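You operate a simulated robot arm through the tools that you are given. There is no shell and no other tool. Be economical: measure what you need, move in short steps, check, and stop when the job is done.

You run a simulated two-armed robot. Do the job below in one go: nothing can be reset, and whatever is moved stays where it is left.

Task
Prime the booster pump at its priming plug, then start it.
Fine: battery switch off first; open the plug till water comes, shut it, switch on again; leave the flush valve shut. Where these are worked on the way, their far stop is far enough and under half their travel is too little: battery switch.

The check looks at the end state, three seconds after you hand in, the way a careful person would. Anything else that was tipped, shoved, dropped, spilled or broken makes it a failure.

Robot
Two 7-joint arms with two-finger parallel grippers on one trunk, on a base that drives. Base frame: it is fixed to the floor where the robot stands at the start and does not move with it; the origin is under the middle of the robot, x ahead of it, y to its left, z up. Readings come in m, rad, newtons and seconds.
The left shoulder is at the start at [0.07, 0.163, 1.32], the right one opposite. With the tool pointing down near the work surface each hand reaches from about 0.34 to 0.86 m from the robot's upright axis, wherever it stands, measured 20 degrees to its own side. Places, roughly: auto rocker [0.8, 0, 1.3]; battery switch [0.5, 0, 1.4]; booster pump [0.7, 0.2, 1.3]; flush valve [0.8, 1.1, 1.4]; inlet valve [0.8, 1.2, 1.5]; lock lever [0.9, 0.3, 1.6]; meter rocker [0.8, 0, 1.3]; mode knob [0.8, 0.1, 1.3]; priming plug [0.6, 0.1, 1.2]; product valve [0.8, 1.1, 1.2]; pump rocker [0.9, 0, 1.3]; pump switch [0.9, 1, 1.5]; regulator knob [0.8, 0.3, 1.6]; sample valve [0.9, 1, 1.2]; trip reset button [0.9, 0, 1.3]; waste knob [0.7, 1.2, 1.2]. Payload 3.43 kg a hand.
The TCP of each hand is the grasp point between the finger pads, 0.034 m short of the fingertips. In the tool frame z runs along the fingers and y along their closing line. Largest opening 0.128 m; finger width 0.024, thickness 0.012; the body of the gripper, 0.048 by 0.13 m, starts 0.096 m behind the TCP.
Orientation is told as [roll, pitch, yaw] about the base's x, y, z axes, in that order, counted from this pose: with the fingers straight down and closing along the base's y, the tool's x points along the base's -x, its y along +y and its z along -z.

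Tools
- The arms move only by the tool step_arm. It takes "left_steps", "right_steps" or both (then of equal length, played together; a hand with none holds still); each is a list of rows, each a list of 7 numbers: the shift along the tool's x, y, z in units of 30 mm (1.0 is 30 mm), then the turn, a rotation vector about the tool's x, y, z in units of 6 degrees (1.0 is 6 degrees), then the gripper command, from -1 (shut) to 1 (fully open), values between in proportion. In form: [[x, y, z, rx, ry, rz, claw], ...]. A call has 1 to 10 rows; each row shifts and turns the commanded pose from where the row before left it, along the tool's axes as they then stand. A call with a number of a shift or a turn outside -1 to 1 is refused whole. Rows are played at 5 a second. More than 0.05 m and 0.15 rad between two rows, or a gripper value outside its range, and nothing of the call is played. A pose out of reach is approached as far as the arm can. The call stops where the force on the tool passes 40 N (or 10 N more than at its start, if that is more) or the arm is blocked; 0.2 s more then pass. Each finger travels about 0.153 m/s and halts on what it meets, pressing with about 39 N; the grip force reading is that of the motor and also rises with nothing between the fingers. The clock runs only during rows and for 0.2 s after the last one: add rows that do not move to give the fingers time. It gives the time, the measured TCP pose, the force on the tool (base axes), the opening and the grip force at its end, in the units of the frame above (readings bear some noise), with the torque about the TCP (base axes, N m) and any sound that the robot's microphone picked up.
- Cameras (640 x 400 px; columns grow to the right, rows downward): "scene" is now at [0.1423, 0.0012, 1.5853]; the picture's right is [0.03, -1.00, 0.00], its down [-0.20, -0.01, -0.98] and it looks along [0.98, 0.03, -0.20] (base axes); focal length 266 px, centre (320, 200). "left" rides on the left gripper at [0.076, 0.011, -0.16] in its tool frame; the picture's right is [-0.15, 0.99, 0.00], its down [-0.88, -0.13, -0.46] and it looks along [-0.45, -0.07, 0.89] (tool axes); focal length 234 px, centre (320, 200). "right" rides on the right gripper at [0.076, -0.011, -0.16] in its tool frame; the picture's right is [0.15, 0.99, 0.00], its down [-0.88, 0.13, -0.45] and it looks along [-0.45, 0.07, 0.89] (tool axes); focal length 234 px, centre (320, 200). There is no depth. A picture from a camera that has moved, and an enlarged one, comes with that camera's place and axes in the base frame and with its lens.
- snapshot(camera): a new picture of that camera. No time passes.
- move_column(by): slides the trunk up (or, below 0, down) by that many m; the arms and the scene camera ride with it, the base frame stays. It gives what a move gives, with no picture.
- roll_base(legs): drives the robot by 1 to 6 legs, each [ahead, left, turn to the left] in m, m and rad, along the robot's own axes; the way and the turn of a leg run together, so that a leg with both is an arc; at most 1.5 m and 3.142 rad a leg. The arms and the cameras ride along, it lands a little off, and it stops where it bumps. It gives what a move gives.
- head_to(pan, tilt): turns the head with the scene camera to pan (to the left, within 1.501 rad either way) and tilt (down, from -0.506 to 1.204), counted from straight ahead of the robot. It gives what a move gives.
- enlarge(camera, box): a new picture of the part [left, top, right, bottom] of that camera's present view, enlarged. No time passes.
- close_job(): hands the job in; it is judged then, once.

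Go step by step. Nothing tells you exact positions but the pictures and the camera data: compare them with the known pose of the tool, close in by small moves and look again before you grip or let go. The budget is 120 turns and 100 pictures, counting those below and the enlarged ones. Unless the task says otherwise, let go and move clear before handing in.

The tools are called after "Request:" as a command line: name --argument value ..., lists and objects as JSON in quotes. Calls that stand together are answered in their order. step_arm: Moves the arms, as the interface text tells. Its arguments: {"type":"object","properties":{"left_steps":{"type":"array"},"right_steps":{"type":"array"}},"required":[]} The other tools are called the same way: move_column (by) slides the trunk up or down; roll_base (legs) drives the base; head_to (pan, tilt) turns the head that bears the scene camera; snapshot (camera) takes a picture; enlarge (camera, box) takes an enlarged picture of a part of a camera's view; close_job () hands the job in.

At the start:

```text
time: 0.0
left_position: [0.4904, 0.2743, 1.6017]
left_orientation: [0.001, 0.002, 0.0]
left_ft_force: [0.0, -0.3, 0.7]
left_moment: [0.01, 0.03, 0.0]
left_opening: 0.128
left_grasp_force: 0.1
right_position: [0.3946, -0.1989, 1.5287]
right_orientation: [0.001, -0.001, -0.003]
right_ft_force: [-0.5, 0.6, -0.4]
right_moment: [0.04, -0.02, -0.03]
right_opening: 0.128
right_grasp_force: 0.2
trunk travel left (down, up): [-0.8, 0.14]
robot x, y, heading: [0.001, 0.0019, 0.006]
head pan, tilt: [0.026, 0.204]
```

scene: 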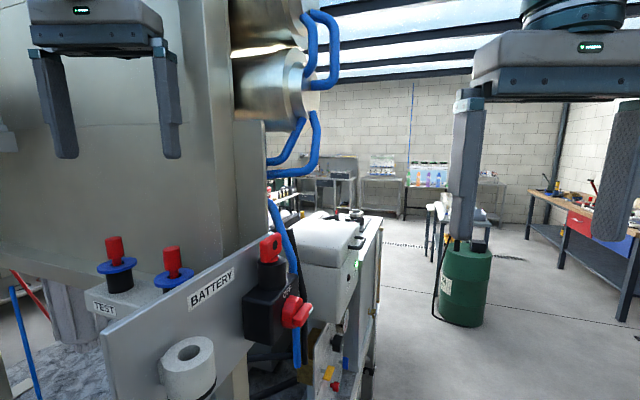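
right: 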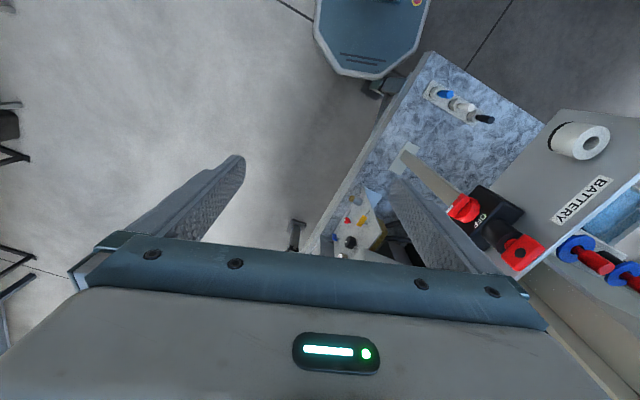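
left: 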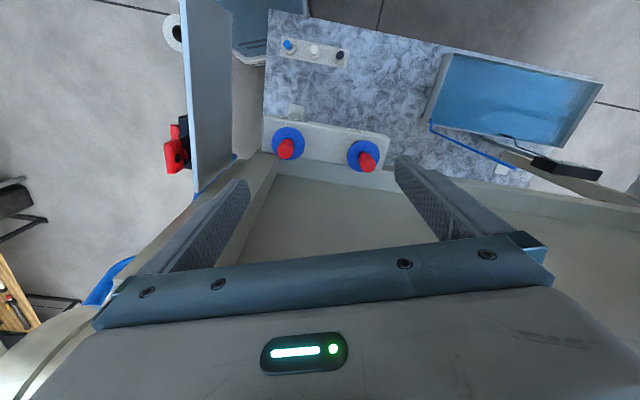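

I see a panel with a BATTERY switch (red handle) ahead, blue/red taps at "TEST", and a rig behind. First I look closer at the switch and at the area below.

Request:
enlarge --camera "scene" --box '[80, 220, 400, 400]'

Request:
enlarge --camera "right" --box '[320, 60, 640, 280]'

Request:
head_to --pan 0.2 --tilt 0.7

Request:
snapshot --camera "scene"

```text
2.00 times, centred on (240, 310) of scene
camera zoom: at [0.1423, 0.0012, 1.5853], right [0.03, -1.0, 0.0], down [-0.2, -0.01, -0.98], along [0.98, 0.03, -0.2], focal length 532 px, centre (480, -20)
```

zoom: 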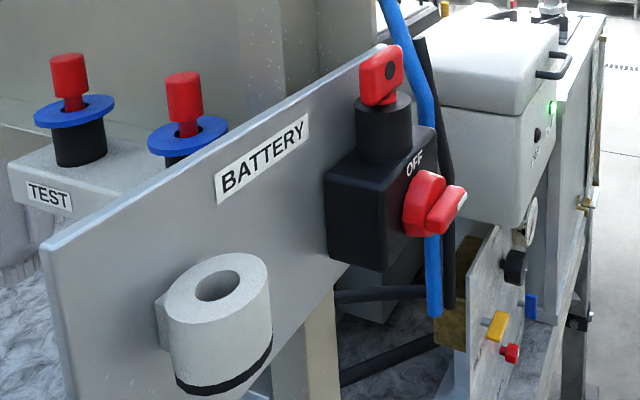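

```text
1.82 times, centred on (480, 170) of right
camera zoom: at [0.3184, -0.2099, 1.6878], right [-0.15, 0.99, 0.0], down [0.88, 0.13, 0.46], along [0.45, 0.07, -0.89], focal length 426 px, centre (29, 254)
```

zoom: 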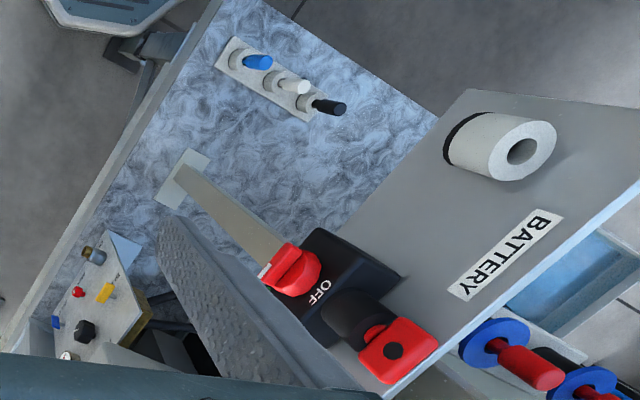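

```text
time: 0.9
left_position: [0.49, 0.2745, 1.601]
left_orientation: [0.001, -0.001, 0.0]
left_ft_force: [0.7, 0.2, 0.4]
left_moment: [0.02, 0.0, -0.01]
left_opening: 0.1279
left_grasp_force: 0.0
right_position: [0.3952, -0.1972, 1.5294]
right_orientation: [0.002, -0.001, -0.002]
right_ft_force: [-0.4, -0.4, 0.6]
right_moment: [-0.01, 0.03, -0.01]
right_opening: 0.1281
right_grasp_force: 0.2
trunk travel left (down, up): [-0.8, 0.14]
robot x, y, heading: [0.0031, 0.0014, 0.006]
head pan, tilt: [0.201, 0.7]
```

```text
94 pictures are left
camera scene: at [0.1324, 0.0157, 1.5403], right [0.2, -0.98, 0.0], down [-0.63, -0.13, -0.77], along [0.75, 0.15, -0.64], focal length 266 px, centre (320, 200)
```

scene: 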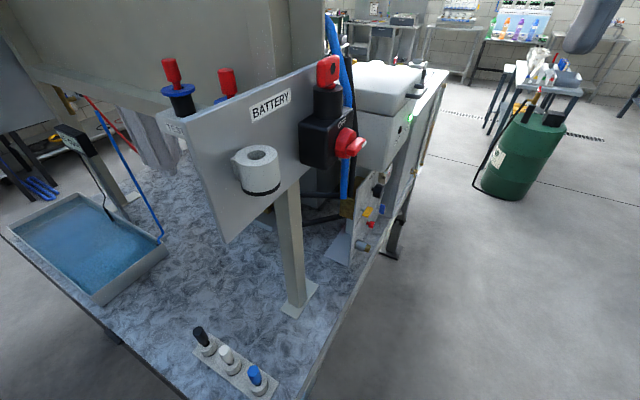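

The battery switch has a rotary red handle with an OFF mark and a red cap on top. I look closer at it and at what is behind and under the panel.

Request:
enlarge --camera "scene" --box '[280, 40, 420, 128]'

Request:
enlarge --camera "scene" --box '[280, 120, 420, 320]'

Request:
enlarge --camera "left" --box '[150, 0, 450, 200]'

```text
4.55 times, centred on (350, 84) of scene
camera zoom: at [0.1324, 0.0157, 1.5403], right [0.2, -0.98, 0.0], down [-0.63, -0.13, -0.77], along [0.75, 0.15, -0.64], focal length 1209 px, centre (184, 727)
```

zoom: 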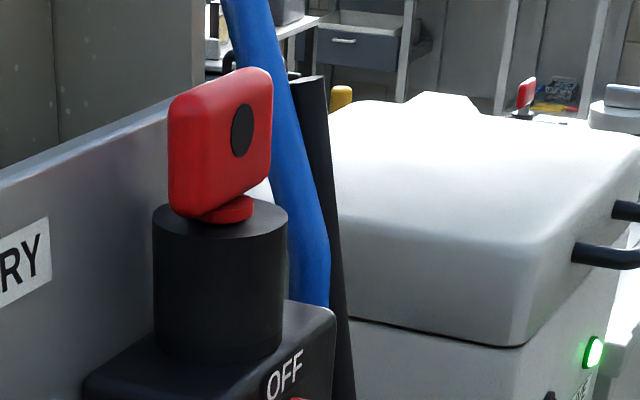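

```text
2.00 times, centred on (350, 220) of scene
camera zoom: at [0.1324, 0.0157, 1.5403], right [0.2, -0.98, 0.0], down [-0.63, -0.13, -0.77], along [0.75, 0.15, -0.64], focal length 532 px, centre (260, 160)
```

zoom: 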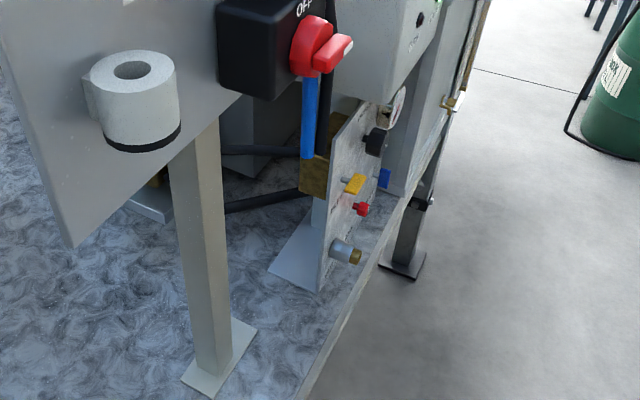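

```text
2.00 times, centred on (300, 100) of left
camera zoom: at [0.4134, 0.2852, 1.7603], right [0.15, 0.99, 0.0], down [0.88, -0.13, 0.46], along [0.45, -0.07, -0.89], focal length 468 px, centre (360, 400)
```

zoom: 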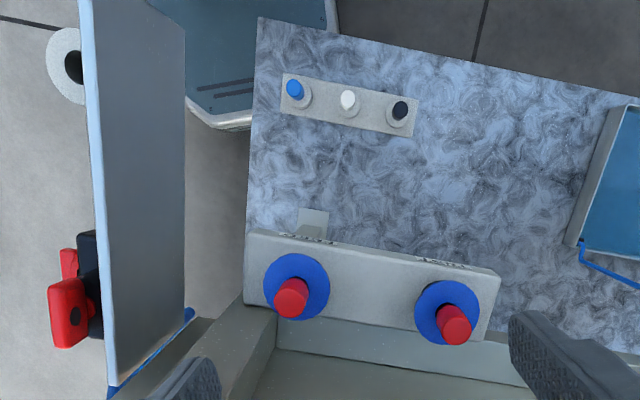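

The rig stands on a bench; the small control panel on its right side (facing -y) and the priming plug are hidden from here. I back off and slide right for a view of that side.

Request:
roll_base --legs '[[-0.25, 0, 0], [0, -0.6, 0]]'

Request:
head_to --pan 0.6 --tilt 0.3

Request:
snapshot --camera "scene"

```text
time: 5.7
left_position: [0.2387, -0.3223, 1.6013]
left_orientation: [-0.002, 0.0, -0.003]
left_ft_force: [-0.3, -0.8, -0.2]
left_moment: [-0.02, -0.01, 0.03]
left_opening: 0.1283
left_grasp_force: 0.1
right_position: [0.1422, -0.7935, 1.5286]
right_orientation: [-0.001, -0.002, -0.004]
right_ft_force: [-0.3, 0.6, 0.2]
right_moment: [-0.04, 0.0, -0.03]
right_opening: 0.1278
right_grasp_force: 0.1
trunk travel left (down, up): [-0.8, 0.14]
robot x, y, heading: [-0.2521, -0.598, 0.002]
head pan, tilt: [0.201, 0.7]
```

```text
time: 6.6
left_position: [0.2394, -0.3248, 1.601]
left_orientation: [0.001, -0.001, -0.003]
left_ft_force: [-0.1, 0.0, 0.3]
left_moment: [0.04, -0.01, -0.02]
left_opening: 0.1279
left_grasp_force: 0.1
right_position: [0.1427, -0.7956, 1.5281]
right_orientation: [0.002, -0.001, -0.004]
right_ft_force: [0.0, -0.8, 0.4]
right_moment: [0.02, 0.01, -0.01]
right_opening: 0.1281
right_grasp_force: 0.1
trunk travel left (down, up): [-0.8, 0.14]
robot x, y, heading: [-0.2546, -0.5962, 0.002]
head pan, tilt: [0.6, 0.3]
```

```text
90 pictures are left
camera scene: at [-0.1253, -0.5463, 1.5763], right [0.56, -0.83, 0.0], down [-0.25, -0.17, -0.96], along [0.79, 0.54, -0.3], focal length 266 px, centre (320, 200)
```

scene: 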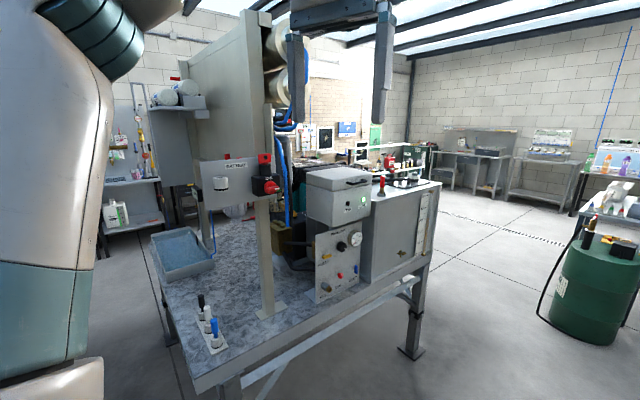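

Now the side is visible: a small panel with gauge and knobs and a cream box with labels. I enlarge it.

Request:
enlarge --camera "scene" --box '[190, 140, 390, 320]'

Request:
enlarge --camera "scene" --box '[300, 160, 380, 310]'

Request:
enlarge --camera "scene" --box '[360, 140, 440, 200]'

```text
2.22 times, centred on (290, 230) of scene
camera zoom: at [-0.1253, -0.5463, 1.5763], right [0.56, -0.83, 0.0], down [-0.25, -0.17, -0.96], along [0.79, 0.54, -0.3], focal length 591 px, centre (387, 133)
```

zoom: 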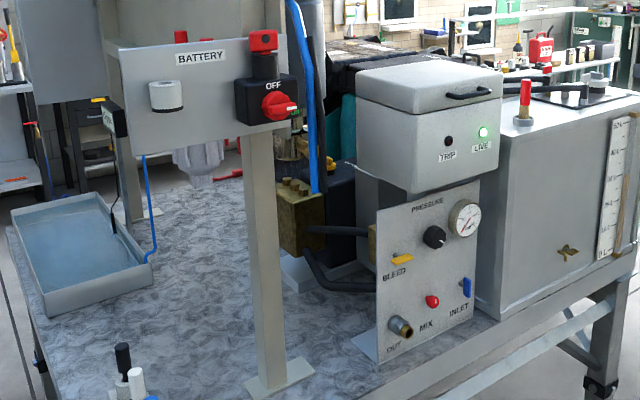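

```text
2.67 times, centred on (340, 235) of scene
camera zoom: at [-0.1253, -0.5463, 1.5763], right [0.56, -0.83, 0.0], down [-0.25, -0.17, -0.96], along [0.79, 0.54, -0.3], focal length 709 px, centre (267, 107)
```

zoom: 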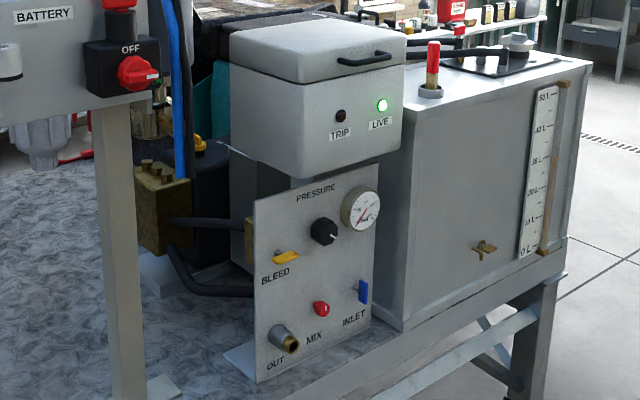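

```text
6.67 times, centred on (400, 170) of scene
camera zoom: at [-0.1253, -0.5463, 1.5763], right [0.56, -0.83, 0.0], down [-0.25, -0.17, -0.96], along [0.79, 0.54, -0.3], focal length 1773 px, centre (-213, 400)
```

zoom: 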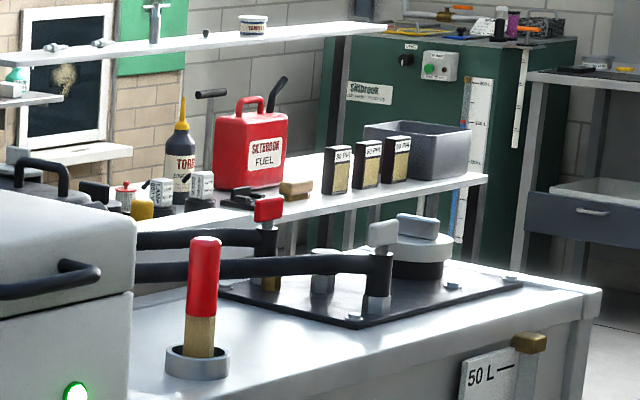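

Now details: battery switch, brass pump head, and the left side where the other valves are.

Request:
enlarge --camera "scene" --box '[190, 140, 310, 215]'

Request:
enlarge --camera "scene" --box '[260, 190, 340, 290]'

Request:
enlarge --camera "scene" --box '[90, 0, 330, 160]'

```text
5.33 times, centred on (250, 178) of scene
camera zoom: at [-0.1253, -0.5463, 1.5763], right [0.56, -0.83, 0.0], down [-0.25, -0.17, -0.96], along [0.79, 0.54, -0.3], focal length 1418 px, centre (693, 320)
```

zoom: 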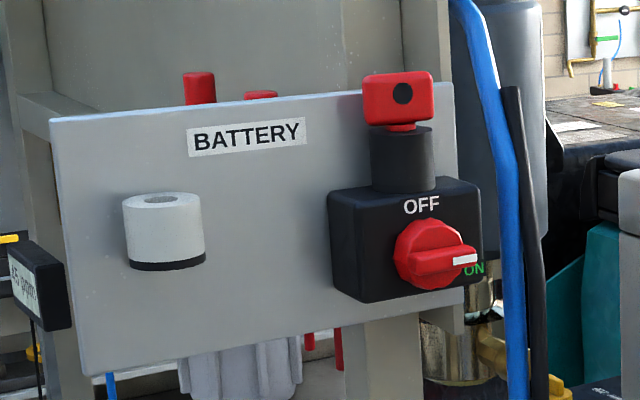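

```text
4.00 times, centred on (300, 240) of scene
camera zoom: at [-0.1253, -0.5463, 1.5763], right [0.56, -0.83, 0.0], down [-0.25, -0.17, -0.96], along [0.79, 0.54, -0.3], focal length 1064 px, centre (400, 40)
```

zoom: 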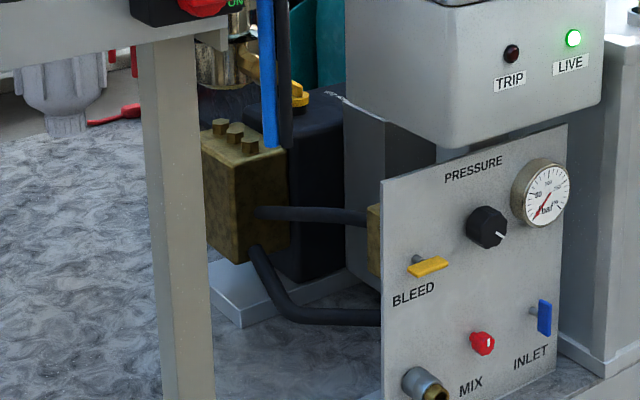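

```text
2.50 times, centred on (210, 80) of scene
camera zoom: at [-0.1253, -0.5463, 1.5763], right [0.56, -0.83, 0.0], down [-0.25, -0.17, -0.96], along [0.79, 0.54, -0.3], focal length 665 px, centre (595, 500)
```

zoom: 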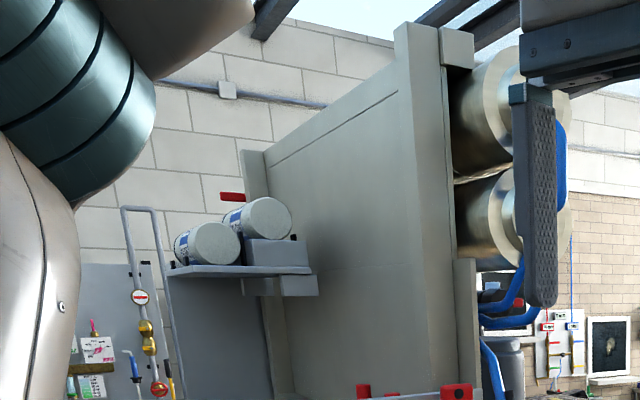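

The battery switch is a rotary handle facing about -y, pointing at ON with OFF above. I'll drive round so the robot faces this side of the rig (heading about +90°).

Request:
roll_base --legs '[[0, -0.4, 0], [0.85, 0, 0], [0, 0, 1.5708]]'

Request:
head_to --pan 0 --tilt 0.35

Request:
snapshot --camera "scene"

```text
time: 17.0
left_position: [0.3268, -0.5092, 1.602]
left_orientation: [0.0, -0.001, 1.557]
left_ft_force: [0.0, -1.3, 0.4]
left_moment: [0.02, 0.01, -0.01]
left_opening: 0.1281
left_grasp_force: 0.1
right_position: [0.7972, -0.6091, 1.5282]
right_orientation: [0.002, -0.001, 1.556]
right_ft_force: [-0.1, 0.1, 0.3]
right_moment: [-0.01, 0.01, 0.0]
right_opening: 0.1282
right_grasp_force: 0.1
trunk travel left (down, up): [-0.8, 0.14]
robot x, y, heading: [0.5928, -1.0059, 1.561]
head pan, tilt: [0.6, 0.3]
```

```text
time: 18.0
left_position: [0.3261, -0.5088, 1.6016]
left_orientation: [-0.001, 0.002, 1.557]
left_ft_force: [-0.1, 0.2, -0.5]
left_moment: [0.02, -0.03, 0.0]
left_opening: 0.1279
left_grasp_force: 0.0
right_position: [0.7969, -0.6097, 1.5294]
right_orientation: [0.001, -0.002, 1.557]
right_ft_force: [0.0, -0.3, 0.5]
right_moment: [-0.01, -0.02, -0.02]
right_opening: 0.1281
right_grasp_force: 0.0
trunk travel left (down, up): [-0.8, 0.14]
robot x, y, heading: [0.593, -1.0025, 1.559]
head pan, tilt: [0.0, 0.351]
```

```text
83 pictures are left
camera scene: at [0.5939, -0.8594, 1.5716], right [1.0, -0.01, 0.0], down [0.0, -0.34, -0.94], along [0.01, 0.94, -0.34], focal length 266 px, centre (320, 200)
```

scene: 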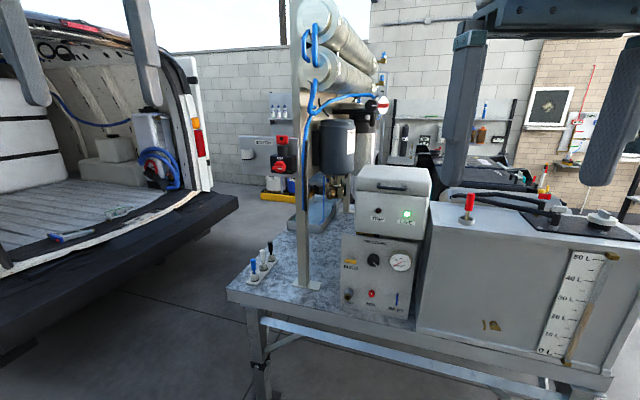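

The bench is now in front; I enlarge the pump and switch area.

Request:
enlarge --camera "scene" --box '[230, 80, 390, 240]'

Request:
enlarge --camera "scene" --box '[310, 110, 370, 240]'

Request:
enlarge --camera "scene" --box '[340, 150, 440, 320]'

```text
2.50 times, centred on (310, 160) of scene
camera zoom: at [0.5939, -0.8594, 1.5716], right [1.0, -0.01, 0.0], down [0.0, -0.34, -0.94], along [0.01, 0.94, -0.34], focal length 665 px, centre (345, 300)
```

zoom: 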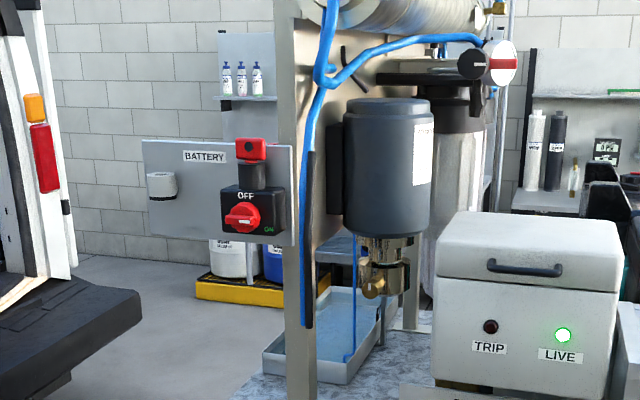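

```text
3.08 times, centred on (340, 175) of scene
camera zoom: at [0.5939, -0.8594, 1.5716], right [1.0, -0.01, 0.0], down [0.0, -0.34, -0.94], along [0.01, 0.94, -0.34], focal length 818 px, centre (258, 277)
```

zoom: 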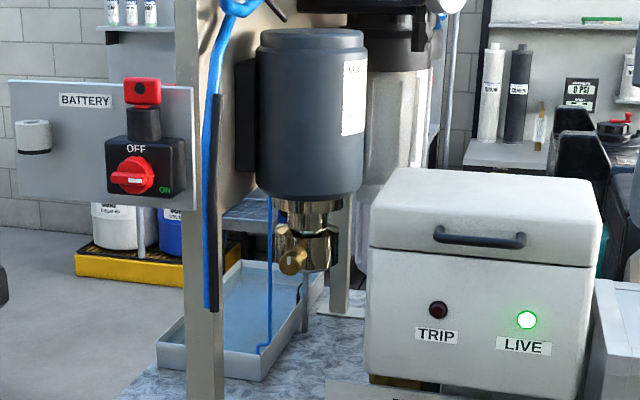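

```text
2.35 times, centred on (390, 235) of scene
camera zoom: at [0.5939, -0.8594, 1.5716], right [1.0, -0.01, 0.0], down [0.0, -0.34, -0.94], along [0.01, 0.94, -0.34], focal length 626 px, centre (155, 118)
```

zoom: 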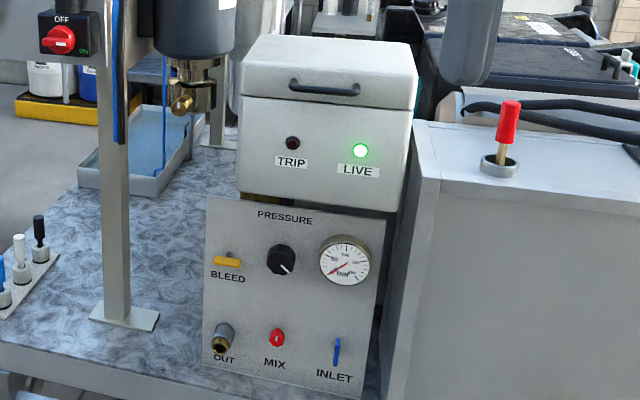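

The booster pump is the grey motor with the brass head; the knurled brass plug at its front (~[0.65, 0.1, 1.245]) is the priming plug. The battery knob is at about [0.463, 0.044, 1.365], on a panel facing about (-0.32,-0.95). I drive in front of it, squared to the panel.

Request:
roll_base --legs '[[0, 0.207, 0], [0.34, 0, 0], [0, 0, -0.31]]'

Request:
head_to --pan 0.2 --tilt 0.4

Request:
snapshot --camera "scene"

Request:
snapshot --camera "left"

```text
time: 22.5
left_position: [0.2858, -0.1072, 1.6005]
left_orientation: [-0.001, -0.002, 1.247]
left_ft_force: [-0.5, 0.4, 0.5]
left_moment: [-0.03, 0.01, 0.01]
left_opening: 0.1278
left_grasp_force: 0.2
right_position: [0.7031, -0.3486, 1.5283]
right_orientation: [-0.001, 0.001, 1.244]
right_ft_force: [0.3, 1.0, -0.5]
right_moment: [-0.01, 0.03, -0.01]
right_opening: 0.1281
right_grasp_force: 0.1
trunk travel left (down, up): [-0.8, 0.14]
robot x, y, heading: [0.3932, -0.661, 1.243]
head pan, tilt: [0.0, 0.351]
```

```text
time: 23.2
left_position: [0.287, -0.1093, 1.6017]
left_orientation: [0.0, -0.001, 1.245]
left_ft_force: [-0.1, 0.8, 0.2]
left_moment: [0.01, -0.02, -0.02]
left_opening: 0.1279
left_grasp_force: 0.0
right_position: [0.7038, -0.3502, 1.5286]
right_orientation: [0.001, -0.002, 1.246]
right_ft_force: [-0.1, 0.2, -0.6]
right_moment: [0.0, 0.0, -0.02]
right_opening: 0.1279
right_grasp_force: 0.0
trunk travel left (down, up): [-0.8, 0.14]
robot x, y, heading: [0.3914, -0.6575, 1.245]
head pan, tilt: [0.201, 0.4]
```

```text
79 pictures are left
camera scene: at [0.4168, -0.5223, 1.5671], right [0.99, -0.12, 0.0], down [-0.05, -0.39, -0.92], along [0.12, 0.91, -0.39], focal length 266 px, centre (320, 200)
```

scene: 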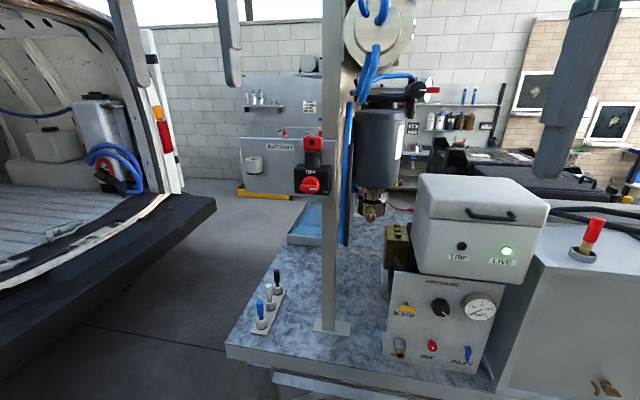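

```text
78 pictures are left
camera left: at [0.2519, -0.1767, 1.7604], right [-0.89, 0.45, 0.0], down [0.4, 0.79, 0.46], along [0.21, 0.41, -0.89], focal length 234 px, centre (320, 200)
```

left: 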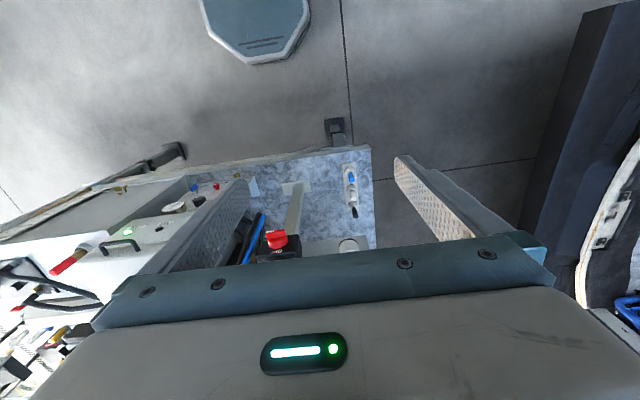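

I enlarge the switch to see its pose and the post next to it.

Request:
enlarge --camera "scene" --box '[230, 120, 430, 245]'

Request:
enlarge --camera "scene" --box '[285, 130, 345, 205]'

```text
3.20 times, centred on (330, 182) of scene
camera zoom: at [0.4168, -0.5223, 1.5671], right [0.99, -0.12, 0.0], down [-0.05, -0.39, -0.92], along [0.12, 0.91, -0.39], focal length 851 px, centre (288, 256)
```

zoom: 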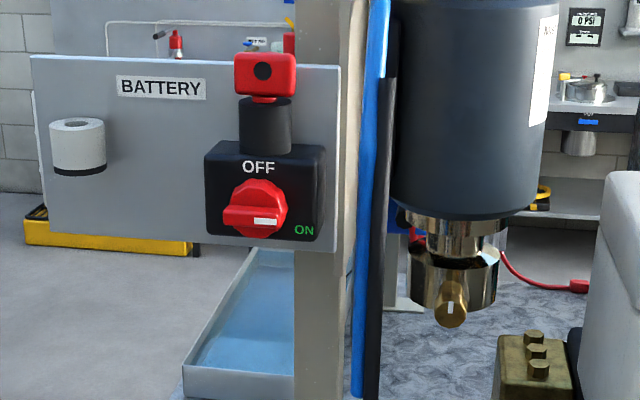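

```text
5.33 times, centred on (315, 168) of scene
camera zoom: at [0.4168, -0.5223, 1.5671], right [0.99, -0.12, 0.0], down [-0.05, -0.39, -0.92], along [0.12, 0.91, -0.39], focal length 1418 px, centre (347, 373)
```

zoom: 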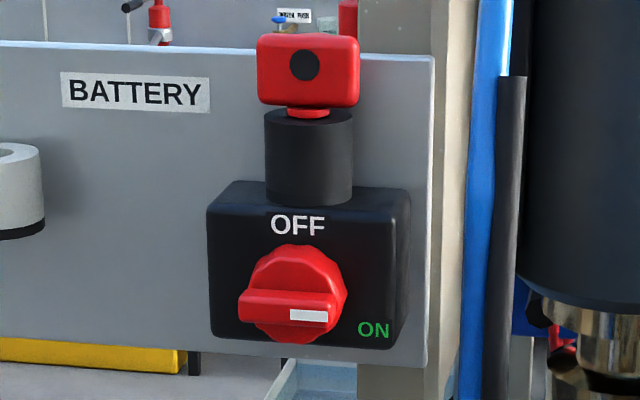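

The switch's bar is horizontal (ON), centre about [0.465, 0.040, 1.357]; plug has a white mark on a knurled end. I turn the left hand to point forward with the fingers closing vertically.

Request:
step_arm --left_steps '[[0, 0, 0, -0.77, -0.77, 0.77, 1], [0, 0, 0, -0.77, -0.77, 0.77, 1], [0, 0, 0, -0.77, -0.77, 0.77, 1], [0, 0, 0, -0.77, -0.77, 0.77, 1], [0, 0, 0, -0.77, -0.77, 0.77, 1], [0, 0, 0, -0.77, -0.77, 0.77, 1], [0, 0, 0, -0.77, -0.77, 0.77, 1], [0, 0, 0, -0.77, -0.77, 0.77, 1]]'

Request:
step_arm --left_steps '[[0, 0, 0, -0.77, -0.77, 0.77, 1], [0, 0, 0, -0.77, -0.77, 0.77, 1], [0, 0, 0, -0.77, -0.77, 0.77, 1], [0, 0, 0, -0.77, -0.77, 0.77, 1], [0, 0, 0, -0.77, -0.77, 0.77, 1], [0, 0, 0, -0.77, -0.77, 0.77, 1], [0, 0, 0, -0.77, -0.77, 0.77, 1], [0, 0, 0, 0, 0, 0, 1]]'

Request:
snapshot --camera "left"

```text
time: 25.0
left_position: [0.2859, -0.1076, 1.6011]
left_orientation: [0.848, -0.34, 0.397]
left_ft_force: [-0.3, 0.0, 0.4]
left_moment: [0.01, 0.01, -0.03]
left_opening: 0.1282
left_grasp_force: 0.0
right_position: [0.7042, -0.3509, 1.5285]
right_orientation: [0.001, -0.003, 1.243]
right_ft_force: [-0.1, 1.0, -0.1]
right_moment: [0.01, -0.02, -0.02]
right_opening: 0.128
right_grasp_force: 0.1
trunk travel left (down, up): [-0.8, 0.14]
robot x, y, heading: [0.3924, -0.6609, 1.247]
head pan, tilt: [0.201, 0.4]
```

```text
time: 26.8
left_position: [0.3104, -0.1145, 1.5776]
left_orientation: [1.576, -0.003, -0.324]
left_ft_force: [0.6, -0.2, 0.1]
left_moment: [0.01, 0.0, 0.05]
left_opening: 0.1279
left_grasp_force: 0.0
left hand out of reach, approached as far as the arm can: row 5, 6, 7
right_position: [0.7029, -0.3513, 1.5287]
right_orientation: [0.002, -0.002, 1.245]
right_ft_force: [0.0, -0.3, -0.6]
right_moment: [0.0, 0.0, -0.03]
right_opening: 0.128
right_grasp_force: 0.1
trunk travel left (down, up): [-0.8, 0.14]
robot x, y, heading: [0.3918, -0.6587, 1.248]
head pan, tilt: [0.201, 0.4]
```

```text
75 pictures are left
camera left: at [0.1869, -0.2414, 1.5873], right [0.14, -0.05, 0.99], down [0.69, -0.71, -0.13], along [0.71, 0.7, -0.06], focal length 234 px, centre (320, 200)
```

left: 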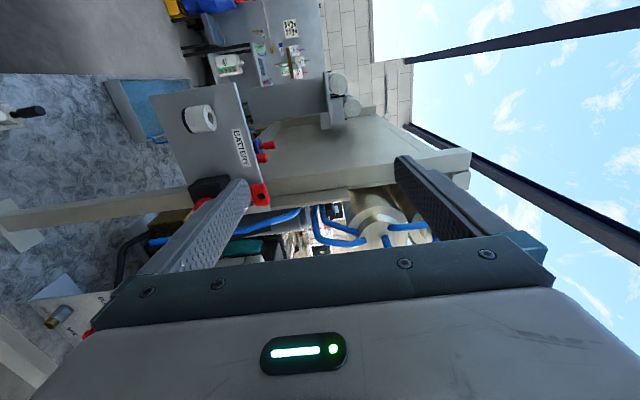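

Oriented as wanted (fingers forward, closing vertically). I lower and shift toward in front of the bar.

Request:
step_arm --left_steps '[[-0.4, -0.92, 0, 0, 0, 0, 0], [-0.4, -0.92, 0, 0, 0, 0, 0], [-0.4, -0.92, 0, 0, 0, 0, 0], [-0.4, -0.92, 0, 0, 0, 0, 0], [-0.4, -0.92, 0, 0, 0, 0, 0], [-0.4, -0.92, 0, 0, 0, 0, 0], [-0.4, -0.92, 0, 0, 0, 0, 0], [-0.4, -0.92, 0, 0, 0, 0, 0], [0, 0, 0, 0, 0, 0, 0]]'

Request:
snapshot --camera "left"

Request:
snapshot --camera "scene"

```text
time: 28.8
left_position: [0.4424, -0.0676, 1.4305]
left_orientation: [1.571, 0.0, -0.326]
left_ft_force: [0.3, 0.9, 0.6]
left_moment: [-0.03, 0.0, -0.03]
left_opening: 0.0639
left_grasp_force: 0.0
left hand out of reach, approached as far as the arm can: row 1, 2, 3, 4, 5, 6, 7, 8
right_position: [0.7022, -0.3502, 1.529]
right_orientation: [0.002, 0.0, 1.245]
right_ft_force: [-1.0, -0.8, 0.1]
right_moment: [0.04, 0.01, -0.02]
right_opening: 0.1279
right_grasp_force: 0.0
trunk travel left (down, up): [-0.8, 0.14]
robot x, y, heading: [0.3913, -0.6641, 1.247]
head pan, tilt: [0.201, 0.4]
```

```text
74 pictures are left
camera left: at [0.3202, -0.1941, 1.442], right [0.14, -0.05, 0.99], down [0.69, -0.71, -0.13], along [0.71, 0.7, -0.07], focal length 234 px, centre (320, 200)
```

left: 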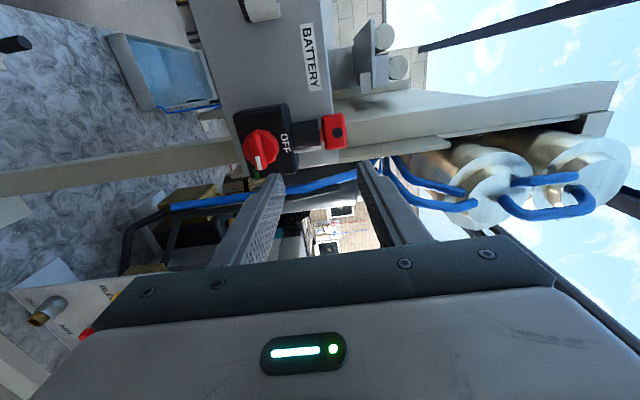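

```text
73 pictures are left
camera scene: at [0.416, -0.5226, 1.5671], right [0.99, -0.12, 0.0], down [-0.05, -0.39, -0.92], along [0.11, 0.91, -0.39], focal length 266 px, centre (320, 200)
```

scene: 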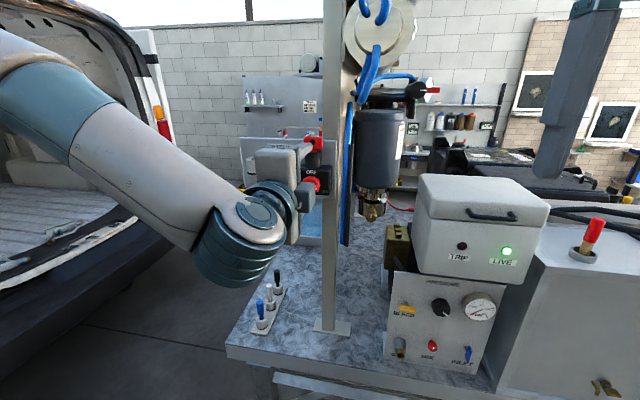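

The arm is too folded at this distance; I back the base off 0.18 m and re-approach.

Request:
roll_base --legs '[[-0.18, 0, 0]]'

Request:
step_arm --left_steps '[[0, 0, 0, 0, 0, 0, 0], [0, -0.5, 0, 0, 0, 0, 0], [0, -0.5, 0, 0, 0, 0, 0], [0, -0.5, 0, 0, 0, 0, 0]]'

```text
time: 30.3
left_position: [0.387, -0.2316, 1.4302]
left_orientation: [1.569, 0.0, -0.325]
left_ft_force: [0.4, -0.5, 0.4]
left_moment: [0.01, 0.01, 0.0]
left_opening: 0.0642
left_grasp_force: 0.0
right_position: [0.6482, -0.516, 1.5276]
right_orientation: [0.002, 0.004, 1.245]
right_ft_force: [0.7, 0.4, -1.0]
right_moment: [-0.06, 0.03, 0.0]
right_opening: 0.1281
right_grasp_force: 0.1
trunk travel left (down, up): [-0.8, 0.14]
robot x, y, heading: [0.3291, -0.8337, 1.247]
head pan, tilt: [0.201, 0.4]
```

```text
time: 31.3
left_position: [0.3938, -0.2276, 1.3887]
left_orientation: [1.569, 0.001, -0.323]
left_ft_force: [0.3, 0.5, 0.3]
left_moment: [-0.01, 0.02, -0.02]
left_opening: 0.0638
left_grasp_force: 0.1
left hand out of reach, approached as far as the arm can: row 2, 3, 4
right_position: [0.6468, -0.5197, 1.5287]
right_orientation: [0.001, 0.0, 1.245]
right_ft_force: [0.8, 0.4, -0.1]
right_moment: [-0.01, -0.01, -0.05]
right_opening: 0.1278
right_grasp_force: 0.0
trunk travel left (down, up): [-0.8, 0.14]
robot x, y, heading: [0.3327, -0.8304, 1.246]
head pan, tilt: [0.201, 0.4]
```

Now forward toward the pre-grasp pose with the arm more extended.

Request:
step_arm --left_steps '[[0, 0, 0.8, 0, 0, 0, 0], [0, 0, 0.8, 0, 0, 0, 0], [0.1, -0.2, 0.8, 0, 0, 0, 0], [0.1, -0.3, 0.8, 0, 0, 0, 0], [0.2, -0.3, 0.8, 0, 0, 0, 0], [0.2, -0.3, 0.8, 0, 0, 0, 0], [0, 0, 0, 0, 0, 0, 0]]'

Request:
snapshot --camera "left"

Request:
snapshot --camera "scene"

```text
time: 32.9
left_position: [0.4179, -0.1254, 1.3714]
left_orientation: [1.57, 0.0, -0.322]
left_ft_force: [-0.5, 0.2, 0.4]
left_moment: [0.03, -0.01, -0.02]
left_opening: 0.0641
left_grasp_force: 0.1
left hand out of reach, approached as far as the arm can: row 5, 6
right_position: [0.646, -0.5193, 1.5282]
right_orientation: [0.0, -0.002, 1.245]
right_ft_force: [0.5, -0.8, 0.3]
right_moment: [0.02, 0.01, 0.03]
right_opening: 0.1278
right_grasp_force: 0.0
trunk travel left (down, up): [-0.8, 0.14]
robot x, y, heading: [0.3341, -0.8291, 1.244]
head pan, tilt: [0.201, 0.4]
```

```text
72 pictures are left
camera left: at [0.2951, -0.2528, 1.3826], right [0.14, -0.05, 0.99], down [0.69, -0.71, -0.13], along [0.71, 0.7, -0.07], focal length 234 px, centre (320, 200)
```

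left: 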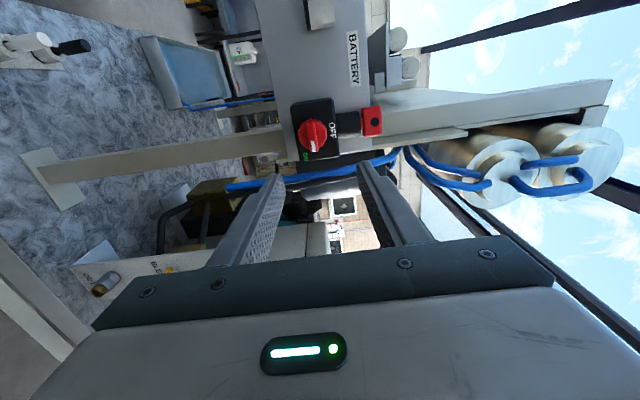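

```text
71 pictures are left
camera scene: at [0.3589, -0.6919, 1.567], right [0.99, -0.12, 0.0], down [-0.05, -0.39, -0.92], along [0.11, 0.91, -0.39], focal length 266 px, centre (320, 200)
```

scene: 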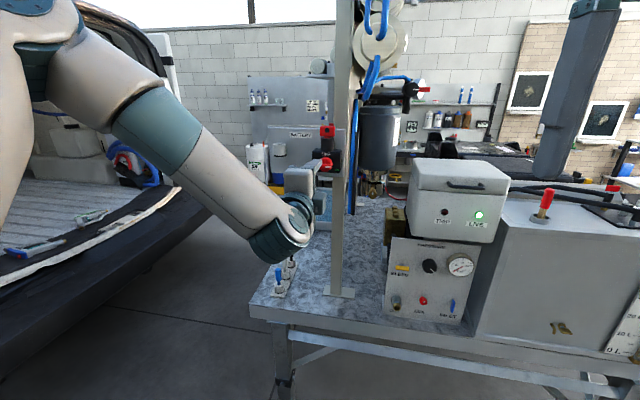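

The left wrist hits a limit at this roll. I'll test the right arm with the same hand orientation, retreating the left a bit.

Request:
step_arm --left_steps '[[0, 0, -0.8, 0, 0, 0, 0], [0, 0, -0.8, 0, 0, 0, 0], [0, 0, -0.8, 0, 0, 0, 0], [0, 0, -0.8, 0, 0, 0, 0], [0, 0, 0, 0, 0, 0, 0], [0, 0, 0, 0, 0, 0, 0], [0, 0, 0, 0, 0, 0, 0], [0, 0, 0, 0, 0, 0, 0]]' --right_steps '[[-0.8, 0, 0.5, 0, 0, 0, 0], [-0.8, 0, 0.5, 0, 0, 0, 0], [-0.8, 0, 0.5, 0, 0, 0, 0], [-0.8, 0, 0.5, 0, 0, 0, 0], [0, 0, 0, -0.77, -0.77, 0.77, 0], [0, 0, 0, -0.77, -0.77, 0.77, 0], [0, 0, 0, -0.77, -0.77, 0.77, 0], [0, 0, 0, -0.77, -0.77, 0.77, 0]]'

Request:
step_arm --right_steps '[[0, 0, 0, -0.77, -0.77, 0.77, 0], [0, 0, 0, -0.77, -0.77, 0.77, 0], [0, 0, 0, -0.77, -0.77, 0.77, 0], [0, 0, 0, -0.77, -0.77, 0.77, 0], [0, 0, 0, -0.77, -0.77, 0.77, 0], [0, 0, 0, -0.77, -0.77, 0.77, 0], [0, 0, 0, -0.77, -0.77, 0.77, 0], [0, 0, 0, -0.77, -0.77, 0.77, 0], [0, 0, 0, -0.77, -0.77, 0.77, 0], [0, 0, 0, -0.77, -0.77, 0.77, 0]]'

Request:
step_arm --right_steps '[[0, 0, 0, -0.77, -0.77, 0.77, 0], [0, 0, 0, 0, 0, 0, 0]]'

```text
time: 34.7
left_position: [0.3898, -0.2177, 1.3731]
left_orientation: [1.571, 0.0, -0.324]
left_ft_force: [0.5, -0.5, -0.7]
left_moment: [0.0, 0.02, -0.03]
left_opening: 0.0638
left_grasp_force: 0.1
right_position: [0.6786, -0.4288, 1.4678]
right_orientation: [0.382, -0.258, 0.863]
right_ft_force: [0.0, 0.2, 0.5]
right_moment: [0.0, -0.01, -0.03]
right_opening: 0.0637
right_grasp_force: 0.0
trunk travel left (down, up): [-0.8, 0.14]
robot x, y, heading: [0.3319, -0.8305, 1.249]
head pan, tilt: [0.201, 0.4]
```

```text
time: 36.9
left_position: [0.3878, -0.2166, 1.3715]
left_orientation: [1.569, -0.002, -0.323]
left_ft_force: [0.8, 0.4, -0.4]
left_moment: [0.03, 0.01, 0.02]
left_opening: 0.0642
left_grasp_force: 0.1
right_position: [0.688, -0.3881, 1.5108]
right_orientation: [1.488, -0.076, -0.245]
right_ft_force: [0.1, 0.6, 0.2]
right_moment: [-0.01, 0.02, -0.05]
right_opening: 0.064
right_grasp_force: 0.0
right hand out of reach, approached as far as the arm can: row 8, 9, 10
trunk travel left (down, up): [-0.8, 0.14]
robot x, y, heading: [0.3345, -0.8287, 1.244]
head pan, tilt: [0.201, 0.4]
```

```text
time: 37.5
left_position: [0.3896, -0.2182, 1.3729]
left_orientation: [1.568, 0.0, -0.322]
left_ft_force: [0.0, 0.8, 0.1]
left_moment: [-0.01, -0.03, 0.01]
left_opening: 0.064
left_grasp_force: 0.1
right_position: [0.6904, -0.3793, 1.5197]
right_orientation: [1.572, 0.002, -0.327]
right_ft_force: [-1.1, 0.3, -0.7]
right_moment: [-0.01, 0.03, 0.03]
right_opening: 0.0641
right_grasp_force: 0.0
right hand out of reach, approached as far as the arm can: row 1
trunk travel left (down, up): [-0.8, 0.14]
robot x, y, heading: [0.3316, -0.8305, 1.249]
head pan, tilt: [0.201, 0.4]
```

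I test whether the right arm can hold this orientation at working height.

Request:
step_arm --right_steps '[[0, -0.9, 0, 0, 0, 0, 0], [0, -0.9, 0, 0, 0, 0, 0], [0, -0.9, 0, 0, 0, 0, 0], [0, -0.9, 0, 0, 0, 0, 0], [0, -0.9, 0, 0, 0, 0, 0], [0, 0, 0, 0, 0, 0, 0]]'

Request:
snapshot --camera "scene"

```text
time: 38.9
left_position: [0.3892, -0.2191, 1.3724]
left_orientation: [1.571, 0.001, -0.326]
left_ft_force: [-0.2, 0.3, -0.5]
left_moment: [-0.02, -0.06, 0.01]
left_opening: 0.064
left_grasp_force: 0.2
right_position: [0.6966, -0.3225, 1.4149]
right_orientation: [1.572, 0.002, -0.327]
right_ft_force: [-0.4, -0.7, 0.7]
right_moment: [-0.01, 0.02, 0.02]
right_opening: 0.0641
right_grasp_force: 0.0
right hand out of reach, approached as far as the arm can: row 1, 2, 3, 4, 5
trunk travel left (down, up): [-0.8, 0.14]
robot x, y, heading: [0.3304, -0.832, 1.242]
head pan, tilt: [0.201, 0.4]
```

```text
70 pictures are left
camera scene: at [0.3588, -0.6933, 1.5671], right [0.99, -0.12, 0.0], down [-0.05, -0.39, -0.92], along [0.11, 0.91, -0.39], focal length 266 px, centre (320, 200)
```

scene: 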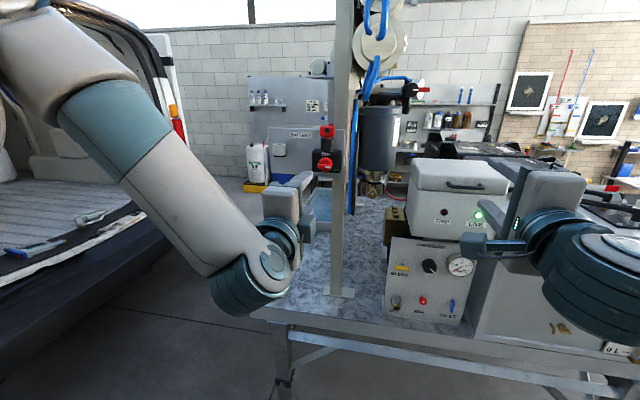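

Both wrists are limited at that roll. I test the left arm at neutral roll (fingers closing sideways), retracting the right.

Request:
step_arm --left_steps '[[0, 0, 0, 0, 0, -1, 0], [0, 0, 0, 0, 0, -1, 0], [0, 0, 0, 0, 0, -1, 0], [0, 0, 0, 0, 0, -1, 0], [0, 0, 0, 0, 0, -1, 0], [0, 0, 0, 0, 0, -1, 0], [0, 0, 0, 0, 0, -1, 0], [0, 0, 0, 0, 0, -1, 0], [0, 0, 0, 0, 0, -1, 0], [0, 0, 0, 0, 0, -1, 0]]' --right_steps '[[0, 0.5, -0.8, 0, 0, 0, 0], [0, 0.5, -0.8, 0, 0, 0, 0], [0, 0.5, -0.8, 0, 0, -1, 0], [0, 0.5, -0.8, 0, 0, -1, 0], [0, 0, 0, 0, 0, -1, 0], [0, 0, 0, 0, 0, -1, 0], [0, 0, 0, 0, 0, -1, 0], [0, 0, 0, 0, 0, -1, 0], [0, 0, 0, 0, 0, -1, 0], [0, 0, 0, 0, 0, -1, 0]]'

Request:
step_arm --left_steps '[[0, 0, 0, 0, 0, -1, 0], [0, 0, 0, 0, 0, -1, 0], [0, 0, 0, 0, 0, -1, 0], [0, 0, 0, 0, 0, -1, 0], [0, 0, 0, 0, 0, -1, 0], [0, 0, 0, 0, 0, 0, 0]]' --right_steps '[[0, 0, 0, 0, 0, -1, 0], [0, 0, 0, 0, 0, -1, 0], [0, 0, 0, 0, 0, -1, 0], [0, 0, 0, 0, 0, -1, 0], [0, 0, 0, 0, 0, -1, 0], [0, 0, 0, 0, 0, -1, 0]]'

Request:
step_arm --left_steps '[[0, 0, 0.9, 0, 0, 0, 0], [0, 0, 0.9, 0, 0, 0, 0], [0, 0, 0.9, 0, 0, 0, 0], [0, 0, 0.5, 0, 0, 0, 0], [0, 0, 0, 0, 0, 0, 0]]'

```text
time: 41.1
left_position: [0.3885, -0.2168, 1.3736]
left_orientation: [1.569, -1.051, -0.322]
left_ft_force: [0.3, 0.4, 0.3]
left_moment: [-0.01, 0.01, 0.0]
left_opening: 0.064
left_grasp_force: 0.1
right_position: [0.669, -0.3633, 1.5023]
right_orientation: [1.573, -0.841, -0.328]
right_ft_force: [1.0, 1.0, 1.3]
right_moment: [0.03, 0.0, 0.0]
right_opening: 0.0638
right_grasp_force: 0.1
right hand out of reach, approached as far as the arm can: row 1, 2, 3, 4
trunk travel left (down, up): [-0.8, 0.14]
robot x, y, heading: [0.3317, -0.8271, 1.248]
head pan, tilt: [0.201, 0.4]
```

```text
time: 42.5
left_position: [0.3879, -0.218, 1.3708]
left_orientation: [-1.126, -1.568, 2.373]
left_ft_force: [-0.6, 0.7, 0.9]
left_moment: [0.01, -0.01, 0.03]
left_opening: 0.0643
left_grasp_force: 0.1
right_position: [0.6699, -0.3637, 1.5022]
right_orientation: [1.577, -1.464, -0.332]
right_ft_force: [-0.3, 0.0, 0.2]
right_moment: [0.01, 0.03, 0.03]
right_opening: 0.0639
right_grasp_force: 0.0
trunk travel left (down, up): [-0.8, 0.14]
robot x, y, heading: [0.331, -0.8309, 1.243]
head pan, tilt: [0.201, 0.4]
```

```text
time: 43.7
left_position: [0.4182, -0.1258, 1.3722]
left_orientation: [-0.778, -1.57, 2.028]
left_ft_force: [-0.1, 1.2, 1.3]
left_moment: [0.01, 0.0, 0.0]
left_opening: 0.0641
left_grasp_force: 0.0
right_position: [0.6681, -0.3628, 1.5018]
right_orientation: [1.576, -1.465, -0.331]
right_ft_force: [-0.4, 0.6, 0.4]
right_moment: [0.02, 0.03, -0.02]
right_opening: 0.064
right_grasp_force: 0.0
trunk travel left (down, up): [-0.8, 0.14]
robot x, y, heading: [0.335, -0.8304, 1.245]
head pan, tilt: [0.201, 0.4]
```

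Neutral roll reaches fine. I go on to about 9 cm before the bar, then try rolling there.

Request:
step_arm --left_steps '[[0.2, 0.1, 0.9, 0, 0, 0, 0], [0.2, 0.1, 0.9, 0, 0, 0, 0], [0.1, 0.1, 0.9, 0, 0, 0, 0], [0, 0, 0, 0, 0, 0, 0]]'

Request:
step_arm --left_steps '[[0, 0, 0, 0, 0, 1, 0], [0, 0, 0, 0, 0, 1, 0], [0, 0, 0, 0, 0, 1, 0], [0, 0, 0, 0, 0, 1, 0], [0, 0, 0, 0, 0, 1, 0], [0, 0, 0, 0, 0, 1, 0], [0, 0, 0, 0, 0, 1, 0], [0, 0, 0, 0, 0, 1, 0]]'

Request:
step_arm --left_steps '[[0, 0, 0, 0, 0, 1, 0], [0, 0, 0, 0, 0, 1, 0], [0, 0, 0, 0, 0, 1, 0], [0, 0, 0, 0, 0, 1, 0], [0, 0, 0, 0, 0, 1, 0], [0, 0, 0, 0, 0, 1, 0], [0, 0, 0, 0, 0, 1, 0], [0, 0, 0, 0, 0, 0, 0]]'

Request:
snapshot --camera "left"

```text
time: 44.7
left_position: [0.4277, -0.101, 1.3697]
left_orientation: [-0.035, -1.564, 1.291]
left_ft_force: [0.2, -0.1, 0.3]
left_moment: [-0.02, 0.0, -0.04]
left_opening: 0.0639
left_grasp_force: 0.0
left hand out of reach, approached as far as the arm can: row 1, 2, 3
right_position: [0.6692, -0.364, 1.5011]
right_orientation: [1.579, -1.464, -0.334]
right_ft_force: [-0.6, -0.2, -0.7]
right_moment: [-0.01, 0.04, -0.02]
right_opening: 0.064
right_grasp_force: 0.0
trunk travel left (down, up): [-0.8, 0.14]
robot x, y, heading: [0.3305, -0.8297, 1.249]
head pan, tilt: [0.201, 0.4]
```

```text
time: 46.5
left_position: [0.4278, -0.1014, 1.3716]
left_orientation: [1.564, -0.731, -0.312]
left_ft_force: [-0.6, 0.3, -0.8]
left_moment: [0.03, -0.01, 0.05]
left_opening: 0.064
left_grasp_force: 0.0
right_position: [0.669, -0.3632, 1.5023]
right_orientation: [1.575, -1.463, -0.331]
right_ft_force: [-0.9, 0.3, -0.5]
right_moment: [-0.02, 0.0, 0.0]
right_opening: 0.0641
right_grasp_force: 0.0
trunk travel left (down, up): [-0.8, 0.14]
robot x, y, heading: [0.3361, -0.8269, 1.25]
head pan, tilt: [0.201, 0.4]
```

```text
time: 48.3
left_position: [0.4288, -0.1016, 1.3725]
left_orientation: [1.565, 0.001, -0.319]
left_ft_force: [-0.1, -0.1, 0.0]
left_moment: [0.0, 0.02, 0.02]
left_opening: 0.064
left_grasp_force: 0.0
right_position: [0.6685, -0.3637, 1.5016]
right_orientation: [1.574, -1.464, -0.332]
right_ft_force: [0.1, -0.8, 0.0]
right_moment: [0.0, 0.0, 0.01]
right_opening: 0.0639
right_grasp_force: 0.1
trunk travel left (down, up): [-0.8, 0.14]
robot x, y, heading: [0.3353, -0.8305, 1.249]
head pan, tilt: [0.201, 0.4]
```

```text
69 pictures are left
camera left: at [0.3049, -0.2292, 1.3834], right [0.14, -0.04, 0.99], down [0.69, -0.71, -0.13], along [0.71, 0.7, -0.07], focal length 234 px, centre (320, 200)
```

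left: 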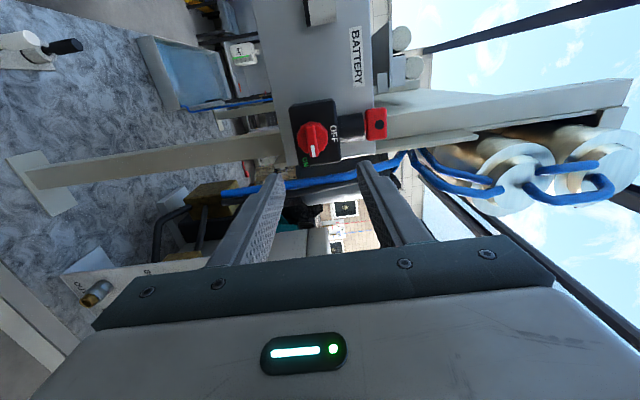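

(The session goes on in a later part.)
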